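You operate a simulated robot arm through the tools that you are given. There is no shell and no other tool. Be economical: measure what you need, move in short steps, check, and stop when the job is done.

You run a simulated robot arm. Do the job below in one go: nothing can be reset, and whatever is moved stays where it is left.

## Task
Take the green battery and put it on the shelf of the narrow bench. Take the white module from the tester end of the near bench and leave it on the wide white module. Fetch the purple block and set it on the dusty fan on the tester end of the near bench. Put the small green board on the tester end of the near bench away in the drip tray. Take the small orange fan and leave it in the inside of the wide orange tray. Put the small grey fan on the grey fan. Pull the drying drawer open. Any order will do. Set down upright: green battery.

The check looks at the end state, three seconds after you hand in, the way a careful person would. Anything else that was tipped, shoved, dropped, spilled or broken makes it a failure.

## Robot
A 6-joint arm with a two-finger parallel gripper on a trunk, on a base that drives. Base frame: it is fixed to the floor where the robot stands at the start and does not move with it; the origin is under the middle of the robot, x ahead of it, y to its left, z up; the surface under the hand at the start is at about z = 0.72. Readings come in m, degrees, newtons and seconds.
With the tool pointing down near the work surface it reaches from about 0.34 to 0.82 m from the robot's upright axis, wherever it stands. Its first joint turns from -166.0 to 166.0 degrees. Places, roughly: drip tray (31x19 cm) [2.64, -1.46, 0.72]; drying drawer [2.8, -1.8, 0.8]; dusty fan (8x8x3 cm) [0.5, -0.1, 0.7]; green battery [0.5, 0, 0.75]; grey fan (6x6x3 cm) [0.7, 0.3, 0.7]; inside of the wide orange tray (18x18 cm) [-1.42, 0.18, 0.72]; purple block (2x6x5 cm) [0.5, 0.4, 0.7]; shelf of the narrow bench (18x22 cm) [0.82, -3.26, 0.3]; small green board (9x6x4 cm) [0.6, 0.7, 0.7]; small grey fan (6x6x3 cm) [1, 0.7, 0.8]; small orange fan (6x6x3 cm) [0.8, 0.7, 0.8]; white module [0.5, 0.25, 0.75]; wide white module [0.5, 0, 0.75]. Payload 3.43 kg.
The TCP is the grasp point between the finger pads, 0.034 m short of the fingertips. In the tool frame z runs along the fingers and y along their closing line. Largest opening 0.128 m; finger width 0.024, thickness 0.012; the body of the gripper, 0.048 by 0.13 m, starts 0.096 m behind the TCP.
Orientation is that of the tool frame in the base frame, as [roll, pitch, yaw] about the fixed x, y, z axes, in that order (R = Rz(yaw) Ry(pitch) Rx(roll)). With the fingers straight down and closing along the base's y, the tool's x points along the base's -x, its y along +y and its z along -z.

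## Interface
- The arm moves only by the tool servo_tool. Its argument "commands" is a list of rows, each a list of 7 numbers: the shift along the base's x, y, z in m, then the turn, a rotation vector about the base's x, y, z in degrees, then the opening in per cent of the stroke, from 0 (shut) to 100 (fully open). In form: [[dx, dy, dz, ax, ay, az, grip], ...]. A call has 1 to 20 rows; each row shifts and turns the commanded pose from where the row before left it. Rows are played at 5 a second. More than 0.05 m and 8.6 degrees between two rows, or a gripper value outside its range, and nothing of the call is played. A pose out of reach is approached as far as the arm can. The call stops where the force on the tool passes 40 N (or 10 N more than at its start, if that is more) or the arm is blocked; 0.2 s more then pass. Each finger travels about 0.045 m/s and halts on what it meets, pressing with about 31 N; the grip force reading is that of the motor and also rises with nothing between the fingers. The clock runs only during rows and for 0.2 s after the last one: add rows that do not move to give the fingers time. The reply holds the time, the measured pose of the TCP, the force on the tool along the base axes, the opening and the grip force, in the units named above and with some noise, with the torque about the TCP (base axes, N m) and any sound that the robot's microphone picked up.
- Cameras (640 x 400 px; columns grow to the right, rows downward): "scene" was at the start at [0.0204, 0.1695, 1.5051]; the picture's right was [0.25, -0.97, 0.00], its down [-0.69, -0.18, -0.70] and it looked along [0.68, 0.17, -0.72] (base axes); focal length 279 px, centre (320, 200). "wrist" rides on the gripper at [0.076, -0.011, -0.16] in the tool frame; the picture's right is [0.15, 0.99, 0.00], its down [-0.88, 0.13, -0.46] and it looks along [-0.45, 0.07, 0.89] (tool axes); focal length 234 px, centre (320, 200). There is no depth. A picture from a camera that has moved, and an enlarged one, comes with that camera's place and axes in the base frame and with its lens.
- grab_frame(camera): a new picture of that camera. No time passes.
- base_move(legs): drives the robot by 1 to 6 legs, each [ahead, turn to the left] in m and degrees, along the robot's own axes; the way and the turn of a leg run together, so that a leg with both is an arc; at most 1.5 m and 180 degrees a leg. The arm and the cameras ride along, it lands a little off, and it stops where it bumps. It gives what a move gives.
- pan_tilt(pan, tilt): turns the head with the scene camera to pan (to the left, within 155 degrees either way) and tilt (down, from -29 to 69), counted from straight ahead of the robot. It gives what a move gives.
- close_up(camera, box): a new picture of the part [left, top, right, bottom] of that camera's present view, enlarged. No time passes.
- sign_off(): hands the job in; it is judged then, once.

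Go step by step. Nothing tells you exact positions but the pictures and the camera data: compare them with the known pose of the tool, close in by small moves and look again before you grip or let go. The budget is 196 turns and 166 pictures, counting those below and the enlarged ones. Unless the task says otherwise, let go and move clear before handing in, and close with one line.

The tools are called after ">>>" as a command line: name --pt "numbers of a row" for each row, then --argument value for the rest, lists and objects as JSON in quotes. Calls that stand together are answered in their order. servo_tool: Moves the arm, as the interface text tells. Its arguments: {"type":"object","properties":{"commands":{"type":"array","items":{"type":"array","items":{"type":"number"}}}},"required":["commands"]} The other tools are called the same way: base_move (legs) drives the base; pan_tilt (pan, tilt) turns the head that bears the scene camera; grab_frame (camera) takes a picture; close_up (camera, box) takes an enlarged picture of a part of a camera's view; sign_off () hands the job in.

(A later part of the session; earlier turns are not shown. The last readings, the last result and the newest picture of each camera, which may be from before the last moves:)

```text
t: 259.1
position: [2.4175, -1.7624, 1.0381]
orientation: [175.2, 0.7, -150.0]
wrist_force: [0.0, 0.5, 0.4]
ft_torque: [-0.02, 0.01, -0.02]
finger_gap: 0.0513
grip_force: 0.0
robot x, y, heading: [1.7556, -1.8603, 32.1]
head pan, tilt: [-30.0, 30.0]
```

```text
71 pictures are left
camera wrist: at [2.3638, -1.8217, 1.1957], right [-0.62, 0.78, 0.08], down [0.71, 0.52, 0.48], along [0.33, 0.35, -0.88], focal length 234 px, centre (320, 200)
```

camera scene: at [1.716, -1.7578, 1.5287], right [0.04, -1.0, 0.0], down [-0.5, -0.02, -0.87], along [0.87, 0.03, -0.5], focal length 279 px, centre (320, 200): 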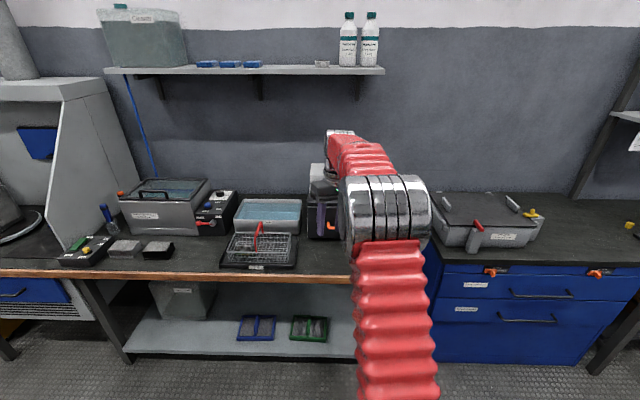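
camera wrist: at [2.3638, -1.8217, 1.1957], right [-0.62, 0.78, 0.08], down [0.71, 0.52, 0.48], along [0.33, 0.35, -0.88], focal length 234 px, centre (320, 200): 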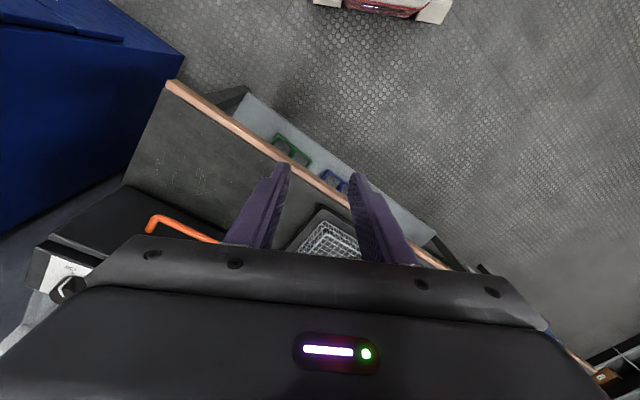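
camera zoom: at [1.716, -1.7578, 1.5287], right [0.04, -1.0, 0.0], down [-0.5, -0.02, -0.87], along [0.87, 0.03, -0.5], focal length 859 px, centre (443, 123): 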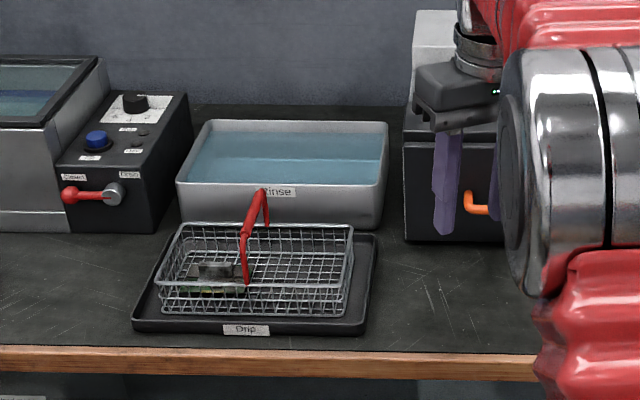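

The drip tray (with a wire basket holding another board) is at (2.65,-1.46); the drawer's orange bar handle is near x 2.70, y -1.76…-1.885, z 0.82. Square up to it.

>>> base_move --legs '[[0, -32]]'

>>> servo_tool --pt "0 0 0.02 -4.9 0 0 40" --pt "0 0 0 0 0 8.4 40" --pt "0 0 0 0 0 8.4 40" --pt "0 0 0 0 0 8.4 40" --pt "0 0 0 0 0 8.4 40" --pt "0 0 0 0 0 8.4 40" --pt "0 0 0 0 0 8.4 40" --pt "0 0 0 0 0 8.4 40" --pt "0 0 0 0 0 8.4 40" --pt "0 0 0 0 0 8.4 40" --pt "0 0 0 0 0 8.4 40" --pt "0 0 0 0 0 8 40" --pt "0 0 0 0 0 0 40"

>>> pan_tilt --pan 10 --tilt 35

>>> grab_frame --camera "scene"

```text
t: 261.6
position: [2.3718, -2.1239, 1.0392]
orientation: [175.2, 0.7, 178.2]
wrist_force: [1.0, -0.2, -0.3]
ft_torque: [-0.01, -0.02, 0.0]
finger_gap: 0.0508
grip_force: 0.1
robot x, y, heading: [1.7602, -1.8338, 0.9]
head pan, tilt: [-30.0, 30.0]
```

```text
t: 264.4
position: [2.3728, -2.1246, 1.0596]
orientation: [-179.9, 0.9, -89.6]
wrist_force: [0.2, 0.3, 0.8]
ft_torque: [-0.01, 0.03, -0.01]
finger_gap: 0.051
grip_force: 0.0
robot x, y, heading: [1.7583, -1.838, 0.5]
head pan, tilt: [-30.0, 30.0]
```

```text
t: 265.5
position: [2.3728, -2.1259, 1.06]
orientation: [-179.9, 0.9, -89.7]
wrist_force: [-1.2, 0.3, -0.5]
ft_torque: [0.03, 0.0, 0.02]
finger_gap: 0.0511
grip_force: 0.1
robot x, y, heading: [1.7554, -1.8333, 0.7]
head pan, tilt: [10.0, 35.0]
```

```text
70 pictures are left
camera scene: at [1.7851, -1.6631, 1.521], right [0.18, -0.98, 0.0], down [-0.56, -0.1, -0.82], along [0.81, 0.15, -0.57], focal length 279 px, centre (320, 200)
```

scene: 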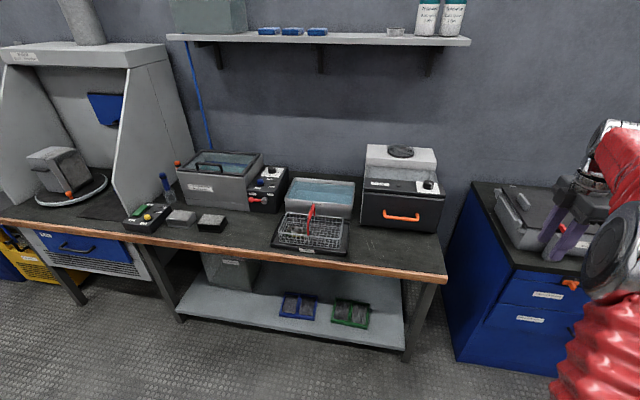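

>>> close_up --camera "scene" --box '[260, 140, 460, 265]'

```text
3.20 times, centred on (360, 202) of scene
camera zoom: at [1.7851, -1.6631, 1.521], right [0.18, -0.98, 0.0], down [-0.56, -0.1, -0.82], along [0.81, 0.15, -0.57], focal length 894 px, centre (192, 192)
```

zoom: 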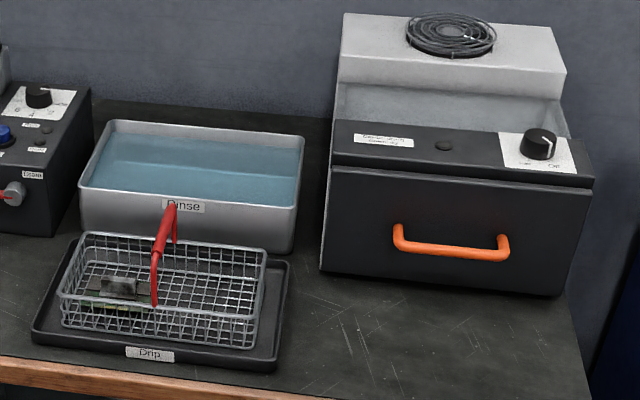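

The bar handle centre is about (2.70, -1.82, 0.825). Tuck the arm, drive forward 0.35 m, and look down with the wrist camera.

>>> servo_tool --pt "-0.03 0.04 0 0 0 0 40" --pt "-0.03 0.04 0 0 0 0 40" --pt "-0.03 0.04 0 0 0 0 40" --pt "-0.03 0.04 0 0 0 0 40" --pt "-0.03 0.04 0 0 0 0 40" --pt "0 0.05 0 0 0 0 40" --pt "0 0.05 0 0 0 0 40" --pt "0 0.005 0 0 0 0 40"

>>> base_move --legs '[[0.35, -0.5]]'

>>> servo_tool --pt "0.04 0 0 0 0 0 40" --pt "0.04 0 0 0 0 0 40" --pt "0 0 0 0 0 0 40"

>>> grab_frame --camera "wrist"

```text
t: 267.3
position: [2.2208, -1.8185, 1.0599]
orientation: [-179.9, 1.0, -89.7]
wrist_force: [0.2, 1.0, -0.7]
ft_torque: [-0.04, 0.02, -0.03]
finger_gap: 0.0512
grip_force: 0.0
robot x, y, heading: [1.7556, -1.8372, 0.7]
head pan, tilt: [10.0, 35.0]
```

```text
t: 270.1
position: [2.5672, -1.8219, 1.0596]
orientation: [-179.8, 0.9, -90.3]
wrist_force: [-0.7, -0.5, 0.4]
ft_torque: [0.0, 0.01, -0.03]
finger_gap: 0.0513
grip_force: 0.1
robot x, y, heading: [2.1056, -1.8352, -0.2]
head pan, tilt: [10.0, 35.0]
```

```text
t: 270.9
position: [2.648, -1.8225, 1.059]
orientation: [-179.9, 0.9, -90.3]
wrist_force: [0.0, -0.6, 0.9]
ft_torque: [-0.01, -0.01, 0.03]
finger_gap: 0.051
grip_force: 0.0
robot x, y, heading: [2.104, -1.8309, 0.1]
head pan, tilt: [10.0, 35.0]
```

```text
68 pictures are left
camera wrist: at [2.6591, -1.9012, 1.2172], right [-0.99, -0.14, 0.0], down [-0.13, 0.87, 0.47], along [-0.06, 0.46, -0.88], focal length 234 px, centre (320, 200)
```

wrist: 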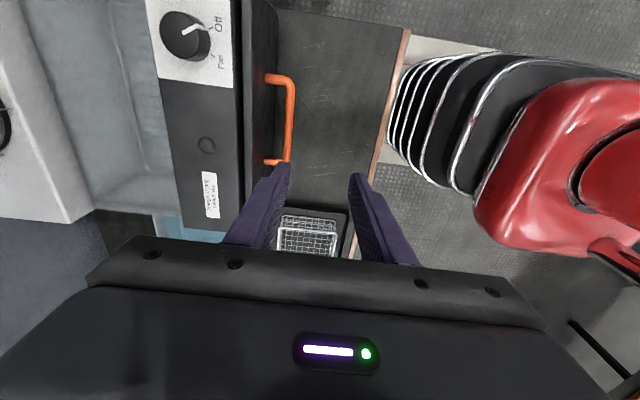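

Bar centre at x ≈ 2.699, y ≈ -1.83. Descend around the bar.

>>> servo_tool --pt "0.03 -0.004 0 0 0 0 42" --pt "0.02 -0.004 0 0 0 0 42" --pt "0 0 -0.05 0 0 0 42" --pt "0 0 -0.05 0 0 0 42" --pt "0 0 -0.03 0 0 0 42" --pt "0 0 0 0 0 0 42"

>>> grab_frame --camera "wrist"

>>> close_up --camera "scene" --box '[260, 140, 460, 265]'

```text
t: 272.3
position: [2.6967, -1.8324, 0.9298]
orientation: [-179.9, 0.9, -90.3]
wrist_force: [-0.6, 1.0, 0.7]
ft_torque: [0.0, 0.02, -0.01]
finger_gap: 0.0537
grip_force: 0.1
robot x, y, heading: [2.1029, -1.8299, -0.3]
head pan, tilt: [10.0, 35.0]
```

```text
67 pictures are left
camera wrist: at [2.709, -1.9101, 1.0882], right [-0.99, -0.14, 0.0], down [-0.13, 0.87, 0.47], along [-0.06, 0.46, -0.88], focal length 234 px, centre (320, 200)
```

wrist: 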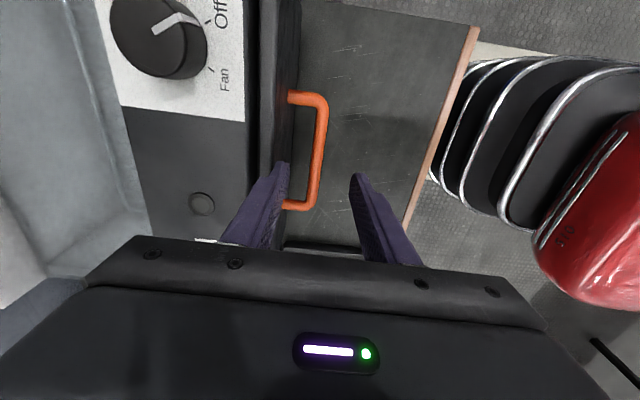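

```text
3.20 times, centred on (360, 202) of scene
camera zoom: at [2.134, -1.6609, 1.521], right [0.17, -0.99, 0.0], down [-0.57, -0.1, -0.82], along [0.81, 0.14, -0.57], focal length 894 px, centre (192, 192)
```

zoom: 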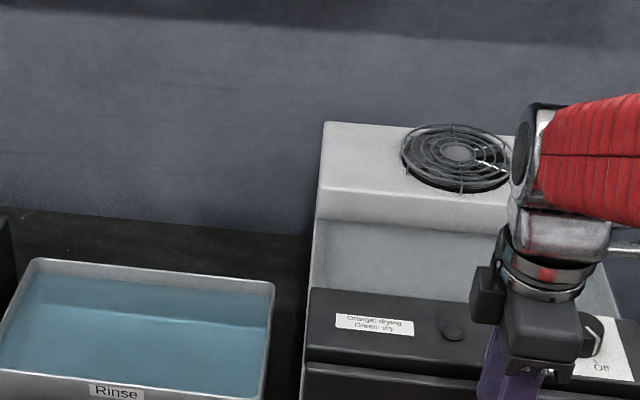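

Aligned. Lower 8.5 cm and grip the bar.

>>> servo_tool --pt "0 0 -0.03 0 0 0 42" --pt "0 0 -0.03 0 0 0 42" --pt "0 0 -0.022 0 0 0 42" --pt "0 0 0 0 0 0 42"

>>> servo_tool --pt "0 0 0 0 0 0 0" --pt "0 0 0 0 0 0 0" --pt "0 0 0 0 0 0 0" --pt "0 0 0 0 0 0 0" --pt "0 0 0 0 0 0 0"

```text
t: 272.9
position: [2.7048, -1.832, 0.8895]
orientation: [-179.1, 0.8, -90.3]
wrist_force: [-10.4, 0.0, 12.4]
ft_torque: [-0.04, -0.19, 0.06]
finger_gap: 0.0482
grip_force: 0.0
robot x, y, heading: [2.1082, -1.8348, -0.0]
head pan, tilt: [10.0, 35.0]
stopped in row 2: the force on the tool passed its limit at 70 N (the readings are from after the stop); the commanded pose is now the measured one
```

```text
t: 274.1
position: [2.7027, -1.832, 0.8897]
orientation: [-178.9, 0.9, -90.4]
wrist_force: [1.7, -4.9, 24.9]
ft_torque: [-0.31, -0.28, -0.04]
finger_gap: 0.0
grip_force: 30.7
robot x, y, heading: [2.106, -1.8304, -0.2]
head pan, tilt: [10.0, 35.0]
```

A finger met something at tip height 0.856. Raise and look.

>>> servo_tool --pt "0 0 0.02 0 0 0 0" --pt "0 0 0.03 0 0 0 30" --pt "0 0 0 0 0 0 42" --pt "0 0 0 0 0 0 42"

>>> close_up --camera "wrist" --box '[220, 80, 420, 240]'

```text
t: 275.1
position: [2.7053, -1.832, 0.939]
orientation: [-179.2, 0.9, -90.3]
wrist_force: [0.6, 0.0, 0.8]
ft_torque: [0.01, -0.02, 0.02]
finger_gap: 0.0538
grip_force: 0.0
robot x, y, heading: [2.0997, -1.8315, -0.4]
head pan, tilt: [10.0, 35.0]
```

```text
2.50 times, centred on (320, 160) of wrist
camera zoom: at [2.7134, -1.9102, 1.0971], right [-0.99, -0.14, -0.02], down [-0.13, 0.87, 0.47], along [-0.05, 0.46, -0.88], focal length 585 px, centre (320, 300)
```

zoom: 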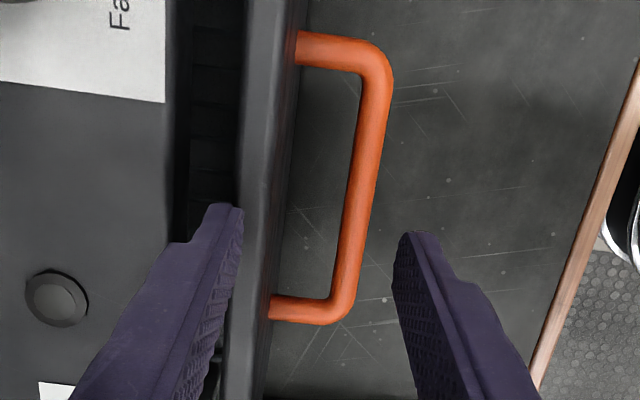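

The drawer front's top edge stopped the inner finger (and it may have eased open slightly). The bar is at x ≈ 2.686 with about 2.8 cm of gap behind; I narrow the opening and shift.

>>> servo_tool --pt "-0.0195 0 0 0 0 0 24" --pt "0 0 -0.02 0 0 0 24" --pt "0 0 -0.02 0 0 0 24" --pt "0 0 0 0 0 0 24"

>>> close_up --camera "wrist" --box '[220, 80, 420, 240]'

```text
t: 276.1
position: [2.6833, -1.8296, 0.8985]
orientation: [-178.9, 0.9, -90.3]
wrist_force: [-0.4, -0.2, 0.6]
ft_torque: [0.0, 0.01, -0.01]
finger_gap: 0.0308
grip_force: 0.1
robot x, y, heading: [2.1055, -1.8307, -0.0]
head pan, tilt: [10.0, 35.0]
```

```text
2.50 times, centred on (320, 160) of wrist
camera zoom: at [2.693, -1.9097, 1.0569], right [-0.99, -0.14, -0.02], down [-0.13, 0.87, 0.47], along [-0.05, 0.46, -0.88], focal length 585 px, centre (320, 300)
```

zoom: 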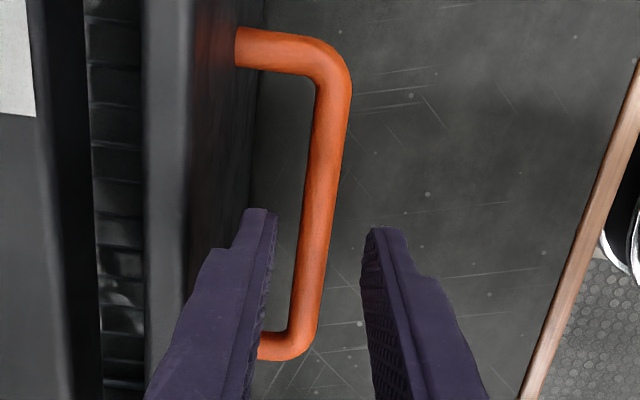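

Centred on the bar with room behind. Descend the rest.

>>> servo_tool --pt "0 0 -0.02 0 0 0 24" --pt "0 0 -0.02 0 0 0 24" --pt "0 0 -0.022 0 0 0 24" --pt "0 0 0 0 0 0 24"

>>> servo_tool --pt "0 0 0 0 0 0 0" --pt "0 0 0 0 0 0 0" --pt "0 0 0 0 0 0 0" --pt "0 0 0 0 0 0 0"

```text
t: 277.1
position: [2.6844, -1.8313, 0.8349]
orientation: [-178.9, 0.9, -90.3]
wrist_force: [0.7, 0.0, 0.0]
ft_torque: [0.01, 0.03, 0.02]
finger_gap: 0.0307
grip_force: 0.0
robot x, y, heading: [2.1012, -1.8318, 0.1]
head pan, tilt: [10.0, 35.0]
```

```text
t: 278.1
position: [2.6826, -1.8313, 0.8358]
orientation: [-179.1, 0.7, -90.2]
wrist_force: [0.4, 0.2, -1.5]
ft_torque: [-0.02, -0.02, 1.13]
finger_gap: 0.0138
grip_force: 45.0
robot x, y, heading: [2.102, -1.8357, -0.1]
head pan, tilt: [10.0, 35.0]
```

Bar is gripped (1.4 cm). Pull toward the robot.

>>> servo_tool --pt "-0.02 0 0 0 0 0 0" --pt "-0.02 0 0 0 0 0 0" --pt "-0.02 0 0 0 0 0 0" --pt "-0.02 0 0 0 0 0 0" --pt "-0.02 0 0 0 0 0 0" --pt "-0.02 0 0 0 0 0 0" --pt "0 0 0 0 0 0 0"

>>> grab_frame --camera "wrist"

```text
t: 279.6
position: [2.5646, -1.8301, 0.8363]
orientation: [-179.1, 1.0, -90.3]
wrist_force: [-0.9, -34.3, -14.9]
ft_torque: [-0.58, 0.01, 1.07]
finger_gap: 0.0139
grip_force: 44.4
robot x, y, heading: [2.1017, -1.8333, -0.2]
head pan, tilt: [10.0, 35.0]
```

```text
63 pictures are left
camera wrist: at [2.5739, -1.9099, 0.9951], right [-0.99, -0.14, -0.02], down [-0.13, 0.87, 0.47], along [-0.05, 0.46, -0.88], focal length 234 px, centre (320, 200)
```

wrist: 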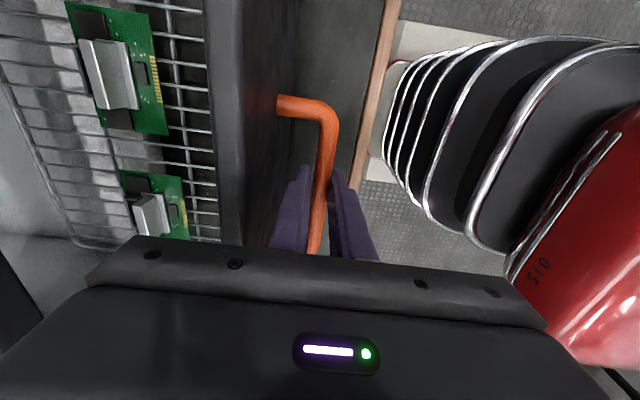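

The drawer slides out, showing boards inside. Pull another 5 cm if it goes.

>>> servo_tool --pt "-0.015 0 0 0 0 0 0" --pt "-0.015 0 0 0 0 0 0" --pt "-0.015 0 0 0 0 0 0" --pt "0 0 0 0 0 0 0"

```text
t: 280.6
position: [2.5179, -1.8313, 0.8369]
orientation: [-179.1, 0.9, -90.4]
wrist_force: [-1.5, -26.0, -20.7]
ft_torque: [-0.58, 0.03, 1.07]
finger_gap: 0.0141
grip_force: 44.5
robot x, y, heading: [2.1052, -1.8291, 0.0]
head pan, tilt: [10.0, 35.0]
```

Open enough. Release and rise.

>>> servo_tool --pt "0 0 0 0 0 0 18" --pt "0 0 0 0 0 0 24" --pt "0 0 0 0 0 0 24" --pt "0 0 0.03 0 0 0 24" --pt "0 0 0.05 0 0 0 24" --pt "0 0 0.05 0 0 0 24" --pt "0 0 0.05 0 0 0 24" --pt "0 0 0.04 0 0 0 24" --pt "0 0 0 0 0 0 24"

>>> base_move --legs '[[-0.4, 0]]'

>>> close_up --camera "scene" --box '[230, 130, 500, 290]'

```text
t: 282.6
position: [2.5193, -1.8309, 1.0549]
orientation: [-179.1, 0.9, -90.4]
wrist_force: [0.8, 0.0, -0.8]
ft_torque: [0.01, -0.01, 0.01]
finger_gap: 0.031
grip_force: 0.0
robot x, y, heading: [2.106, -1.8311, -0.2]
head pan, tilt: [10.0, 35.0]
```

```text
t: 285.8
position: [2.1138, -1.8289, 1.0554]
orientation: [-178.9, 0.9, -90.2]
wrist_force: [-0.2, -1.1, -0.5]
ft_torque: [-0.03, 0.0, 0.0]
finger_gap: 0.0306
grip_force: 0.1
robot x, y, heading: [1.7019, -1.8325, -0.1]
head pan, tilt: [10.0, 35.0]
```

```text
2.37 times, centred on (365, 210) of scene
camera zoom: at [1.7272, -1.6602, 1.521], right [0.17, -0.98, 0.0], down [-0.56, -0.1, -0.82], along [0.81, 0.14, -0.57], focal length 662 px, centre (213, 176)
```

zoom: 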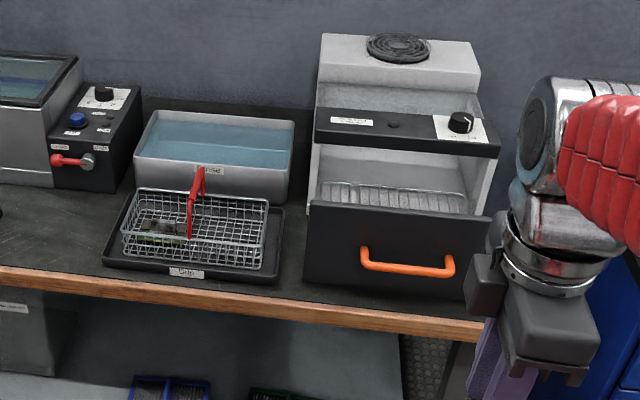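

Drawer is open. Next the small green board; I'll work from the east side of the near bench at about (1.4, 0.62), facing west.

>>> base_move --legs '[[0, 30]]'

>>> base_move --legs '[[0, 30]]'

>>> base_move --legs '[[0, 30], [1.25, 0], [1.2, 0]]'

>>> base_move --legs '[[0, 30]]'

>>> base_move --legs '[[0, 30]]'

>>> base_move --legs '[[0, 30]]'

```text
t: 288.3
position: [2.0523, -1.6201, 1.0559]
orientation: [-179.1, 0.9, -59.7]
wrist_force: [0.3, 0.1, -0.1]
ft_torque: [0.0, 0.02, 0.01]
finger_gap: 0.0307
grip_force: 0.1
robot x, y, heading: [1.703, -1.8498, 30.4]
head pan, tilt: [10.0, 35.0]
```

```text
t: 290.7
position: [1.8944, -1.4743, 1.056]
orientation: [-179.1, 0.8, -29.9]
wrist_force: [0.4, -0.2, -0.4]
ft_torque: [-0.02, -0.03, -0.02]
finger_gap: 0.0307
grip_force: 0.1
robot x, y, heading: [1.7185, -1.853, 60.3]
head pan, tilt: [10.0, 35.0]
```

```text
t: 308.3
position: [1.6888, 0.996, 1.056]
orientation: [-179.1, 0.9, 0.4]
wrist_force: [0.7, -0.2, 0.4]
ft_torque: [0.03, -0.03, 0.0]
finger_gap: 0.0309
grip_force: 0.1
robot x, y, heading: [1.7224, 0.5812, 90.7]
head pan, tilt: [10.0, 35.0]
```

```text
t: 310.8
position: [1.4876, 0.9242, 1.0575]
orientation: [-179.1, 0.9, 30.0]
wrist_force: [0.0, -0.4, -0.6]
ft_torque: [0.02, 0.0, 0.03]
finger_gap: 0.0305
grip_force: 0.0
robot x, y, heading: [1.732, 0.5892, 120.6]
head pan, tilt: [10.0, 35.0]
```

```text
t: 313.2
position: [1.3519, 0.7576, 1.057]
orientation: [-179.1, 0.9, 59.9]
wrist_force: [-1.1, 0.3, -0.3]
ft_torque: [0.02, 0.03, -0.02]
finger_gap: 0.0309
grip_force: 0.1
robot x, y, heading: [1.7361, 0.5989, 150.4]
head pan, tilt: [10.0, 35.0]
```

```text
t: 315.7
position: [1.3252, 0.537, 1.0587]
orientation: [-179.1, 1.0, 90.5]
wrist_force: [0.5, 0.5, 0.8]
ft_torque: [0.0, 0.01, 0.02]
finger_gap: 0.0307
grip_force: 0.1
robot x, y, heading: [1.7369, 0.6148, -179.5]
head pan, tilt: [10.0, 35.0]
```

>>> base_move --legs '[[0.32, -0.5]]'

>>> pan_tilt --pan 0 --tilt 55

>>> grab_frame --camera "scene"

>>> grab_frame --camera "wrist"

```text
t: 318.4
position: [1.0013, 0.537, 1.0573]
orientation: [-179.1, 1.0, 90.2]
wrist_force: [-0.3, 0.7, -0.3]
ft_torque: [0.04, 0.02, -0.03]
finger_gap: 0.0308
grip_force: 0.0
robot x, y, heading: [1.4133, 0.6142, -179.9]
head pan, tilt: [10.0, 35.0]
```

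```text
t: 319.2
position: [1.0006, 0.5371, 1.0579]
orientation: [-179.1, 0.9, 90.2]
wrist_force: [0.1, 0.7, 0.0]
ft_torque: [-0.04, 0.0, -0.02]
finger_gap: 0.0307
grip_force: 0.0
robot x, y, heading: [1.4139, 0.6096, -179.9]
head pan, tilt: [0.0, 55.0]
```

```text
61 pictures are left
camera scene: at [1.4041, 0.4536, 1.4928], right [0.0, 1.0, 0.0], down [0.82, 0.0, -0.57], along [-0.57, 0.0, -0.82], focal length 279 px, centre (320, 200)
```

scene: 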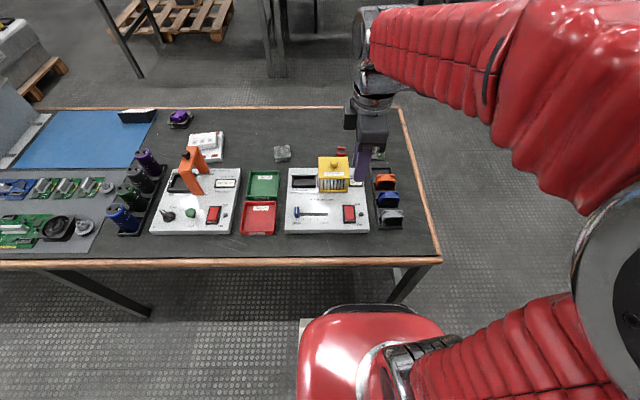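

```text
60 pictures are left
camera wrist: at [0.9923, 0.6157, 1.2171], right [0.99, 0.15, -0.02], down [0.14, -0.87, 0.47], along [0.05, -0.46, -0.88], focal length 234 px, centre (320, 200)
```

wrist: 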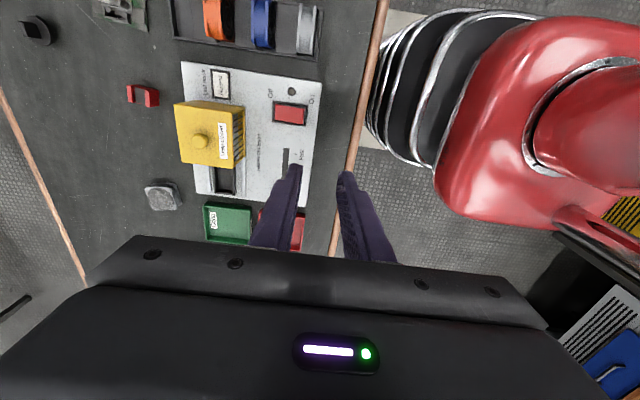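

Move above the green board for a close look.

>>> servo_tool --pt "-0.04 0.015 0 0 0 0 50" --pt "-0.04 0.015 0 0 0 0 50" --pt "-0.04 0.015 0 0 0 0 50" --pt "-0.04 0.015 0 0 0 0 50" --pt "-0.04 0.015 0 0 0 0 50" --pt "-0.04 0.015 0 0 0 0 50" --pt "-0.04 0.015 0 0 0 0 50" --pt "-0.04 0.015 0 0 0 0 50" --pt "-0.04 0.005 0 0 0 0 50" --pt "0 0 -0.05 0 0 0 50" --pt "0 0 -0.05 0 0 0 50" --pt "0 0 0 0 0 0 50"

>>> grab_frame --camera "wrist"

>>> close_up --camera "wrist" --box '[230, 80, 390, 190]'

```text
t: 321.8
position: [0.6459, 0.6611, 0.9548]
orientation: [-179.1, 0.9, 90.2]
wrist_force: [-0.5, 0.5, 0.0]
ft_torque: [0.01, 0.02, 0.0]
finger_gap: 0.064
grip_force: 0.1
out of reach, approached as far as the arm can: row 9
robot x, y, heading: [1.4139, 0.6137, -180.0]
head pan, tilt: [0.0, 55.0]
```

```text
59 pictures are left
camera wrist: at [0.638, 0.7392, 1.1135], right [0.99, 0.15, -0.02], down [0.14, -0.87, 0.47], along [0.05, -0.46, -0.88], focal length 234 px, centre (320, 200)
```

wrist: 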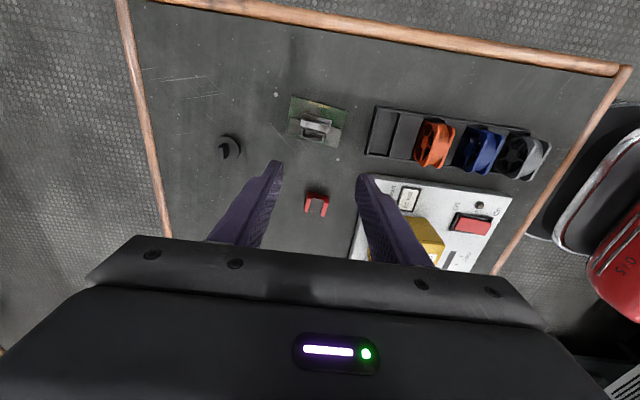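

```text
3.64 times, centred on (310, 135) of wrist
camera zoom: at [0.638, 0.7392, 1.1135], right [0.99, 0.15, -0.02], down [0.14, -0.87, 0.47], along [0.05, -0.46, -0.88], focal length 852 px, centre (356, 436)
```

zoom: 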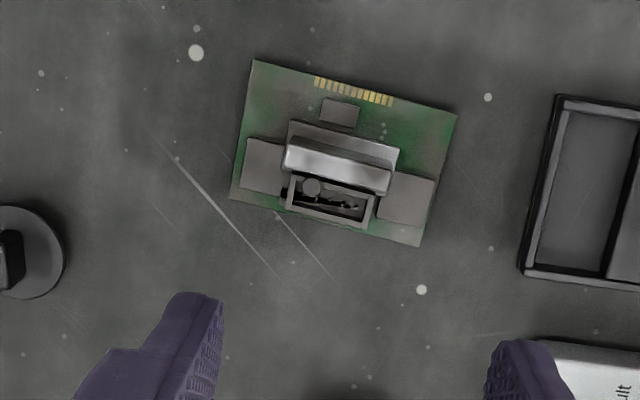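

Board centre (0.6325, 0.672), its silver heatsink at (0.6345, 0.6755), long axis ≈ -5°. I turn the tool -95° so the fingers close across the heatsink.

>>> servo_tool --pt "0 0 -0.02 0 0 -8 50" --pt "0 0.005 -0.02 0 0 -8 50" --pt "0 0.005 -0.02 0 0 -8 50" --pt "0 0.0045 0 0 0 -8 50" --pt "0 0 0 0 0 -8 50" --pt "0 0 0 0 0 -8 50" --pt "0 0 0 0 0 -8 50" --pt "0 0 0 0 0 -8 50" --pt "0 0 0 0 0 -8 50" --pt "0 0 0 0 0 -8 50" --pt "-0.006 0 0 0 0 -8 50" --pt "-0.006 0 0 0 0 -7.3 50" --pt "0 0 0 0 0 0 50"

>>> close_up --camera "wrist" --box '[220, 80, 420, 240]'

```text
t: 324.6
position: [0.6316, 0.6773, 0.8971]
orientation: [-179.1, 0.9, -5.2]
wrist_force: [0.6, -1.1, 0.5]
ft_torque: [0.01, -0.03, -0.01]
finger_gap: 0.0642
grip_force: 0.1
robot x, y, heading: [1.4152, 0.611, -180.0]
head pan, tilt: [0.0, 55.0]
```

```text
2.50 times, centred on (320, 160) of wrist
camera zoom: at [0.7117, 0.6781, 1.0555], right [0.06, -1.0, -0.02], down [-0.88, -0.06, 0.47], along [-0.47, -0.01, -0.88], focal length 585 px, centre (320, 300)
```

zoom: 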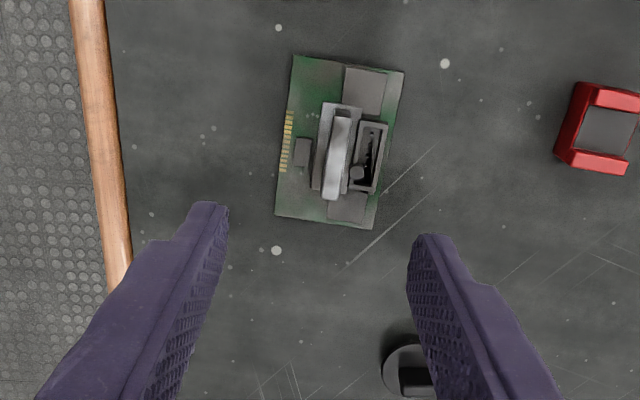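

I align over the heatsink and lower partway for another check.

>>> servo_tool --pt "0.005 -0.006 -0.04 0 0 0 45" --pt "0 0 -0.04 0 0 0 45" --pt "0 0 -0.025 0 0 0 45" --pt "0 0 0 0 0 0 45"

>>> close_up --camera "wrist" --box '[220, 100, 420, 260]'

```text
t: 325.6
position: [0.6378, 0.6716, 0.7919]
orientation: [-179.2, 0.9, -5.1]
wrist_force: [0.0, 0.5, -0.6]
ft_torque: [0.01, -0.03, -0.02]
finger_gap: 0.0573
grip_force: 0.0
robot x, y, heading: [1.4181, 0.6156, -179.9]
head pan, tilt: [0.0, 55.0]
```

```text
2.50 times, centred on (320, 180) of wrist
camera zoom: at [0.716, 0.6731, 0.9507], right [0.06, -1.0, -0.02], down [-0.88, -0.06, 0.47], along [-0.47, -0.01, -0.88], focal length 585 px, centre (320, 250)
```

zoom: 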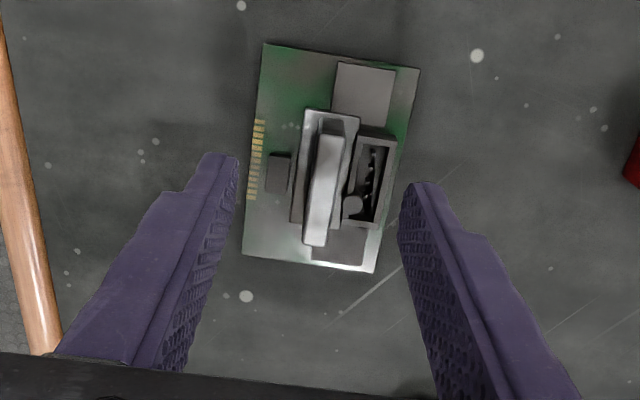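

The fin stands centrally between the fingers. Lower slightly and close.

>>> servo_tool --pt "0 -0.002 -0.016 0 0 0 45" --pt "0 0 0 0 0 0 25" --pt "0 0 0 0 0 0 0" --pt "0 0 0 0 0 0 0" --pt "0 0 0 0 0 0 0" --pt "0 0 0 0 0 0 0" --pt "0 0 0 0 0 0 0"

>>> close_up --camera "wrist" --box '[220, 100, 420, 260]'

```text
t: 327.2
position: [0.6376, 0.6701, 0.7759]
orientation: [-179.1, 0.8, -5.1]
wrist_force: [0.5, -0.3, 1.2]
ft_torque: [-0.09, -0.02, 0.01]
finger_gap: 0.009
grip_force: 31.4
robot x, y, heading: [1.4108, 0.6137, -180.0]
head pan, tilt: [0.0, 55.0]
```

```text
2.50 times, centred on (320, 180) of wrist
camera zoom: at [0.716, 0.6713, 0.9346], right [0.06, -1.0, -0.02], down [-0.88, -0.06, 0.47], along [-0.47, -0.01, -0.88], focal length 585 px, centre (320, 250)
```

zoom: 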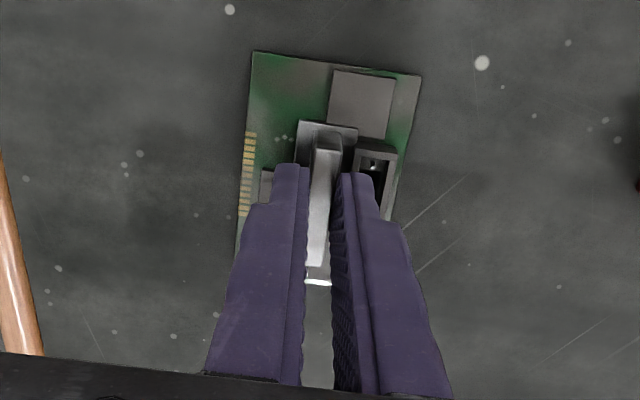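

Gripping the fin (0.9 cm). Lift and check.

>>> servo_tool --pt "0 0 0.02 0 0 0 0" --pt "0 0 0.04 0 0 0 0" --pt "0 0 0.05 0 0 0 0" --pt "0 0 0.05 0 0 0 0" --pt "0 0 0.05 0 0 0 0" --pt "0 0 0 0 0 0 0"

>>> close_up --camera "wrist" --box '[200, 80, 440, 260]'

```text
t: 328.6
position: [0.638, 0.6688, 0.9838]
orientation: [-179.1, 0.8, -5.0]
wrist_force: [-0.4, -0.2, -0.3]
ft_torque: [0.0, -0.01, 0.02]
finger_gap: 0.009
grip_force: 31.1
robot x, y, heading: [1.4142, 0.6122, -180.0]
head pan, tilt: [0.0, 55.0]
```

```text
2.22 times, centred on (320, 170) of wrist
camera zoom: at [0.7183, 0.6698, 1.1428], right [0.06, -1.0, -0.02], down [-0.88, -0.06, 0.47], along [-0.47, -0.01, -0.88], focal length 520 px, centre (320, 267)
```

zoom: 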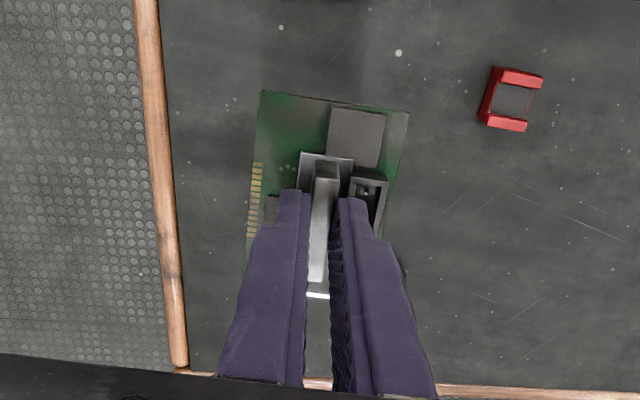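

Board is held level. Retract, and drive to the drip tray.

>>> servo_tool --pt "0.04 0 0.02 0 0 0 0" --pt "0.04 0 0.02 0 0 0 0" --pt "0.04 0 0.02 0 0 0 0" --pt "0.04 0 0.02 0 0 0 0" --pt "0.05 0 0 0 0 0 0" --pt "0.05 0 0 0 0 0 0" --pt "0 0 0 0 0 0 0"

>>> base_move --legs '[[-0.32, 0], [0, 30]]'

>>> base_move --legs '[[0, 30]]'

>>> base_move --legs '[[0, 30], [1.05, 0], [1.05, 0]]'

>>> base_move --legs '[[0, 30]]'

>>> base_move --legs '[[0, 30]]'

>>> base_move --legs '[[0, 30]]'

```text
t: 330.2
position: [0.8977, 0.6673, 1.0646]
orientation: [-179.1, 0.9, -5.0]
wrist_force: [0.1, 0.2, -0.5]
ft_torque: [-0.02, -0.02, 0.0]
finger_gap: 0.009
grip_force: 30.6
robot x, y, heading: [1.4149, 0.6134, -179.8]
head pan, tilt: [0.0, 55.0]
```

```text
t: 334.9
position: [1.2605, 0.4019, 1.0664]
orientation: [-179.1, 0.8, 25.0]
wrist_force: [-0.1, -0.1, -0.8]
ft_torque: [0.02, 0.0, 0.01]
finger_gap: 0.0087
grip_force: 31.0
robot x, y, heading: [1.7281, 0.6306, -149.7]
head pan, tilt: [0.0, 55.0]
```

```text
t: 337.4
position: [1.4384, 0.1966, 1.0661]
orientation: [-179.0, 0.8, 55.4]
wrist_force: [0.2, 0.6, -1.4]
ft_torque: [0.01, 0.01, 0.04]
finger_gap: 0.0089
grip_force: 31.8
robot x, y, heading: [1.7029, 0.6399, -119.4]
head pan, tilt: [0.0, 55.0]
```

```text
t: 353.0
position: [1.6999, -1.9793, 1.0664]
orientation: [-179.1, 0.8, 84.8]
wrist_force: [-0.3, -0.1, -0.2]
ft_torque: [-0.02, 0.03, -0.02]
finger_gap: 0.0088
grip_force: 30.9
robot x, y, heading: [1.7165, -1.46, -89.7]
head pan, tilt: [0.0, 55.0]
```

```text
t: 355.4
position: [1.9629, -1.9129, 1.0674]
orientation: [-179.1, 0.8, 115.2]
wrist_force: [-0.1, -0.9, -0.5]
ft_torque: [0.0, 0.02, -0.03]
finger_gap: 0.0086
grip_force: 31.4
robot x, y, heading: [1.6954, -1.4684, -59.0]
head pan, tilt: [0.0, 55.0]
```

```text
t: 357.9
position: [2.1463, -1.724, 1.0665]
orientation: [-179.1, 0.8, 144.8]
wrist_force: [-0.2, 0.3, -0.9]
ft_torque: [0.02, 0.0, 0.01]
finger_gap: 0.0088
grip_force: 30.7
robot x, y, heading: [1.6825, -1.4867, -29.7]
head pan, tilt: [0.0, 55.0]
```

```text
t: 360.4
position: [2.2036, -1.4609, 1.0678]
orientation: [-179.0, 0.8, 174.8]
wrist_force: [-0.3, 0.6, -1.9]
ft_torque: [-0.01, 0.03, 0.03]
finger_gap: 0.0089
grip_force: 30.7
robot x, y, heading: [1.6835, -1.5083, 0.2]
head pan, tilt: [0.0, 55.0]
```

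>>> servo_tool --pt "0 0 0 0 0 8 0" --pt "0 0 0 0 0 8 0" --pt "0 0 0 0 0 8 0" --pt "0 0 0 0 0 8 0" --pt "0 0 0 0 0 8 0" --pt "0 0 0 0 0 8 0" --pt "0 0 0 0 0 8 0" --pt "0 0 0 0 0 8 0" --pt "0 0 0 0 0 8 0" --pt "0 0 0 0 0 8 0" --pt "0 0 0 0 0 8 0" --pt "0 0 0 0 0 7.2 0" --pt "0 0 0 0 0 0 0"

>>> base_move --legs '[[0.35, 0]]'

>>> pan_tilt --pan 15 --tilt 48

>>> grab_frame --camera "scene"

>>> grab_frame --camera "wrist"

```text
t: 363.1
position: [2.2017, -1.4604, 1.0678]
orientation: [-179.1, 0.9, -89.7]
wrist_force: [0.2, -0.6, -1.1]
ft_torque: [-0.04, 0.01, 0.01]
finger_gap: 0.0088
grip_force: 31.0
robot x, y, heading: [1.6857, -1.5113, 0.7]
head pan, tilt: [0.0, 55.0]
```

```text
t: 366.0
position: [2.5549, -1.4647, 1.0684]
orientation: [-179.0, 0.9, -90.3]
wrist_force: [-0.9, 0.9, -1.3]
ft_torque: [-0.03, -0.01, -0.01]
finger_gap: 0.0092
grip_force: 31.1
robot x, y, heading: [2.0426, -1.51, -0.2]
head pan, tilt: [0.0, 55.0]
```

```text
t: 366.7
position: [2.5543, -1.4643, 1.0694]
orientation: [-179.1, 0.9, -90.3]
wrist_force: [0.1, -0.4, -1.2]
ft_torque: [-0.01, 0.0, 0.0]
finger_gap: 0.009
grip_force: 31.0
robot x, y, heading: [2.0369, -1.5081, -0.3]
head pan, tilt: [15.0, 48.0]
```

```text
53 pictures are left
camera scene: at [2.058, -1.3314, 1.5019], right [0.25, -0.97, 0.0], down [-0.72, -0.19, -0.67], along [0.65, 0.17, -0.74], focal length 279 px, centre (320, 200)
```

scene: 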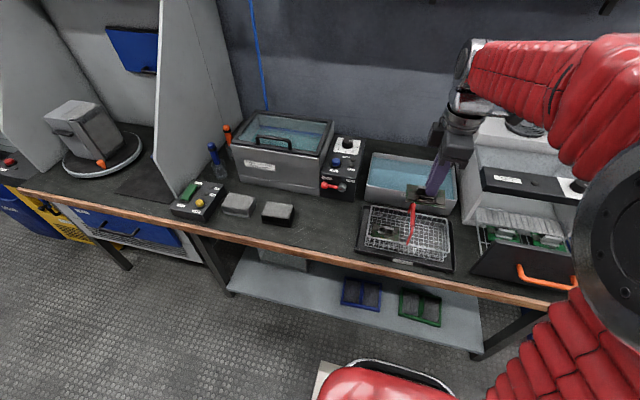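

```text
52 pictures are left
camera wrist: at [2.5639, -1.5422, 1.2268], right [-0.99, -0.14, -0.02], down [-0.13, 0.87, 0.47], along [-0.05, 0.46, -0.88], focal length 234 px, centre (320, 200)
```

wrist: 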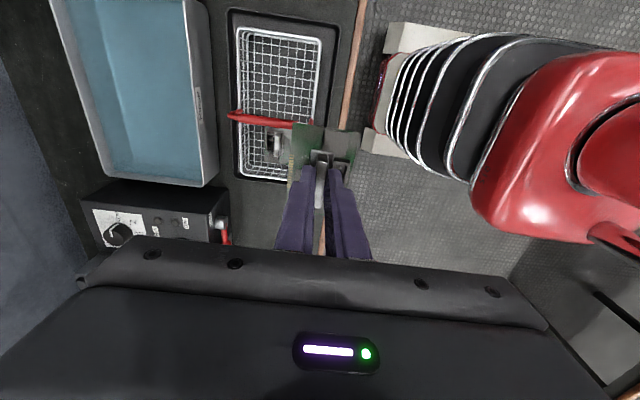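

>>> close_up --camera "scene" --box '[340, 130, 480, 280]'

>>> close_up --camera "wrist" --box '[210, 0, 370, 200]'

```text
2.67 times, centred on (410, 205) of scene
camera zoom: at [2.058, -1.3314, 1.5019], right [0.25, -0.97, 0.0], down [-0.72, -0.19, -0.67], along [0.65, 0.17, -0.74], focal length 745 px, centre (80, 187)
```

zoom: 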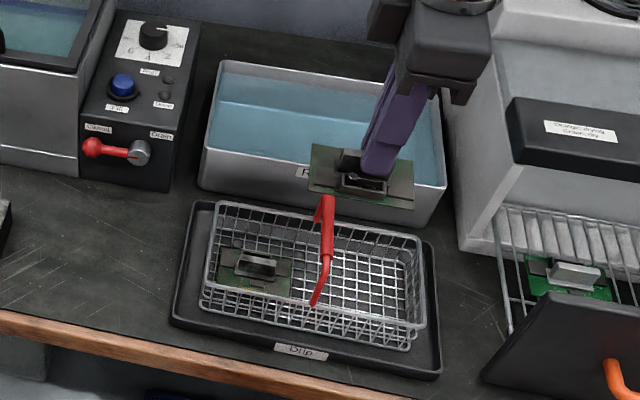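

```text
2.00 times, centred on (290, 100) of wrist
camera zoom: at [2.5639, -1.5422, 1.2268], right [-0.99, -0.14, -0.02], down [-0.13, 0.87, 0.47], along [-0.05, 0.46, -0.88], focal length 468 px, centre (380, 400)
```

zoom: 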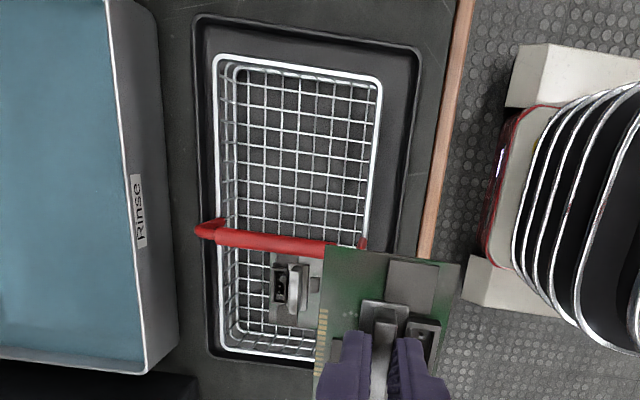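

The free half of the basket (y -1.588 to -1.468, x 2.578–2.705) fits the board. I go above it and lower partway.

>>> servo_tool --pt "0.03 -0.03 0 0 0 0 0" --pt "0.03 -0.03 0 0 0 0 0" --pt "0.026 -0.008 0 0 0 0 0" --pt "0 0 -0.05 0 0 0 0" --pt "0 0 -0.05 0 0 0 0" --pt "0 0 0 0 0 0 0"

>>> close_up --camera "wrist" --box '[200, 60, 440, 260]'

>>> close_up --camera "scene" --box '[340, 130, 480, 280]'

```text
t: 368.1
position: [2.6415, -1.5309, 0.9668]
orientation: [-179.1, 0.9, -90.2]
wrist_force: [1.0, -0.1, -0.5]
ft_torque: [-0.01, -0.02, 0.0]
finger_gap: 0.0089
grip_force: 31.4
robot x, y, heading: [2.0393, -1.5074, -0.2]
head pan, tilt: [15.0, 48.0]
```

```text
2.00 times, centred on (320, 160) of wrist
camera zoom: at [2.6508, -1.6089, 1.1251], right [-0.99, -0.14, -0.02], down [-0.13, 0.87, 0.47], along [-0.05, 0.46, -0.88], focal length 468 px, centre (320, 280)
```

zoom: 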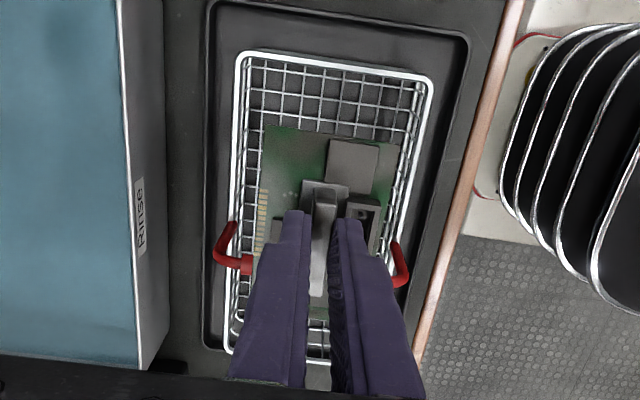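

```text
2.67 times, centred on (410, 205) of scene
camera zoom: at [2.0582, -1.3314, 1.502], right [0.25, -0.97, 0.0], down [-0.72, -0.19, -0.67], along [0.65, 0.17, -0.74], focal length 745 px, centre (80, 187)
```

zoom: 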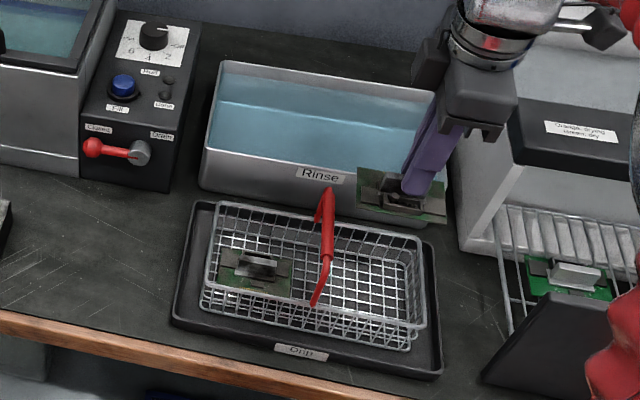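

Aligned; I shift 5 mm away from the handle and lower into the basket.

>>> servo_tool --pt "0 -0.005 -0.03 0 0 0 0" --pt "0 0 -0.04 0 0 0 0" --pt "0 0 -0.03 0 0 0 0" --pt "0 0 0 0 0 0 0"

>>> close_up --camera "wrist" --box '[200, 60, 440, 260]'

>>> close_up --camera "scene" --box '[340, 130, 480, 280]'

```text
t: 369.1
position: [2.6422, -1.5366, 0.8682]
orientation: [-179.2, 0.8, -90.3]
wrist_force: [0.4, 0.6, -1.2]
ft_torque: [0.01, -0.02, 0.02]
finger_gap: 0.0089
grip_force: 30.6
robot x, y, heading: [2.0366, -1.5101, -0.3]
head pan, tilt: [15.0, 48.0]
```

```text
2.00 times, centred on (320, 160) of wrist
camera zoom: at [2.6503, -1.6152, 1.0262], right [-0.99, -0.14, -0.02], down [-0.13, 0.87, 0.47], along [-0.05, 0.46, -0.88], focal length 468 px, centre (320, 280)
```

zoom: 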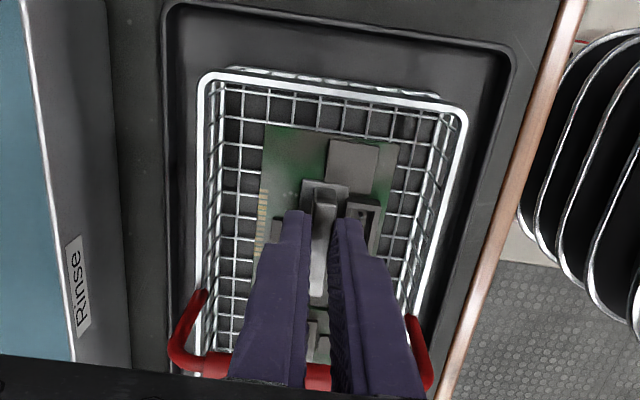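

```text
2.67 times, centred on (410, 205) of scene
camera zoom: at [2.0582, -1.3314, 1.502], right [0.25, -0.97, 0.0], down [-0.72, -0.19, -0.67], along [0.65, 0.17, -0.74], focal length 745 px, centre (80, 187)
```

zoom: 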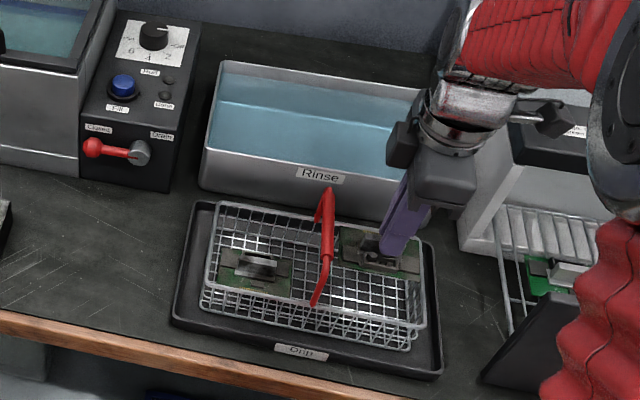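

>>> servo_tool --pt "0 0 -0.025 0 0 0 0" --pt "0 0 -0.025 0 0 0 0" --pt "0 0 -0.012 0 0 0 0" --pt "0 0 0 0 0 0 0"

>>> servo_tool --pt "0 0 -0.006 0 0 0 0" --pt "0 0 0 0 0 0 0"

>>> servo_tool --pt "0 0 -0.005 0 0 0 0" --pt "0 0 0 0 0 0 0"

```text
t: 370.1
position: [2.6406, -1.5371, 0.8046]
orientation: [-179.1, 0.9, -90.3]
wrist_force: [0.1, 0.5, -0.5]
ft_torque: [0.0, 0.01, 0.01]
finger_gap: 0.0088
grip_force: 30.6
robot x, y, heading: [2.0365, -1.5066, -0.2]
head pan, tilt: [15.0, 48.0]
```

```text
t: 370.7
position: [2.6405, -1.5365, 0.7984]
orientation: [-179.0, 0.8, -90.3]
wrist_force: [0.6, -0.4, -0.4]
ft_torque: [0.02, -0.02, 0.01]
finger_gap: 0.0089
grip_force: 31.3
robot x, y, heading: [2.0387, -1.5055, -0.3]
head pan, tilt: [15.0, 48.0]
```

```text
t: 371.3
position: [2.6401, -1.5363, 0.7951]
orientation: [-179.0, 1.0, -90.3]
wrist_force: [-0.2, -0.6, -1.1]
ft_torque: [0.03, 0.0, -0.01]
finger_gap: 0.0089
grip_force: 30.6
robot x, y, heading: [2.0364, -1.5065, -0.2]
head pan, tilt: [15.0, 48.0]
```

>>> servo_tool --pt "0 0 -0.004 0 0 0 0" --pt "0 0 0 0 0 0 0"

>>> servo_tool --pt "0 0 -0.004 0 0 0 0" --pt "0 0 0 0 0 0 0"

>>> close_up --camera "scene" --box '[340, 130, 480, 280]'

```text
t: 371.9
position: [2.6414, -1.5375, 0.7916]
orientation: [-179.1, 0.9, -90.3]
wrist_force: [0.7, 0.9, -0.2]
ft_torque: [0.0, -0.01, 0.0]
finger_gap: 0.009
grip_force: 30.4
robot x, y, heading: [2.0403, -1.5061, -0.2]
head pan, tilt: [15.0, 48.0]
```

```text
t: 372.5
position: [2.6398, -1.5366, 0.7869]
orientation: [-179.1, 0.8, -90.3]
wrist_force: [-0.1, 0.6, 0.7]
ft_torque: [0.0, -0.02, -0.01]
finger_gap: 0.0088
grip_force: 31.2
robot x, y, heading: [2.0377, -1.5108, -0.2]
head pan, tilt: [15.0, 48.0]
```

```text
2.67 times, centred on (410, 205) of scene
camera zoom: at [2.0583, -1.3314, 1.502], right [0.25, -0.97, 0.0], down [-0.72, -0.19, -0.67], along [0.65, 0.17, -0.74], focal length 745 px, centre (80, 187)
```

zoom: 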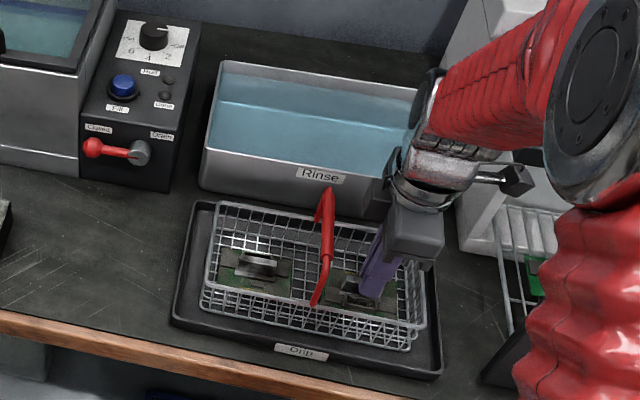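

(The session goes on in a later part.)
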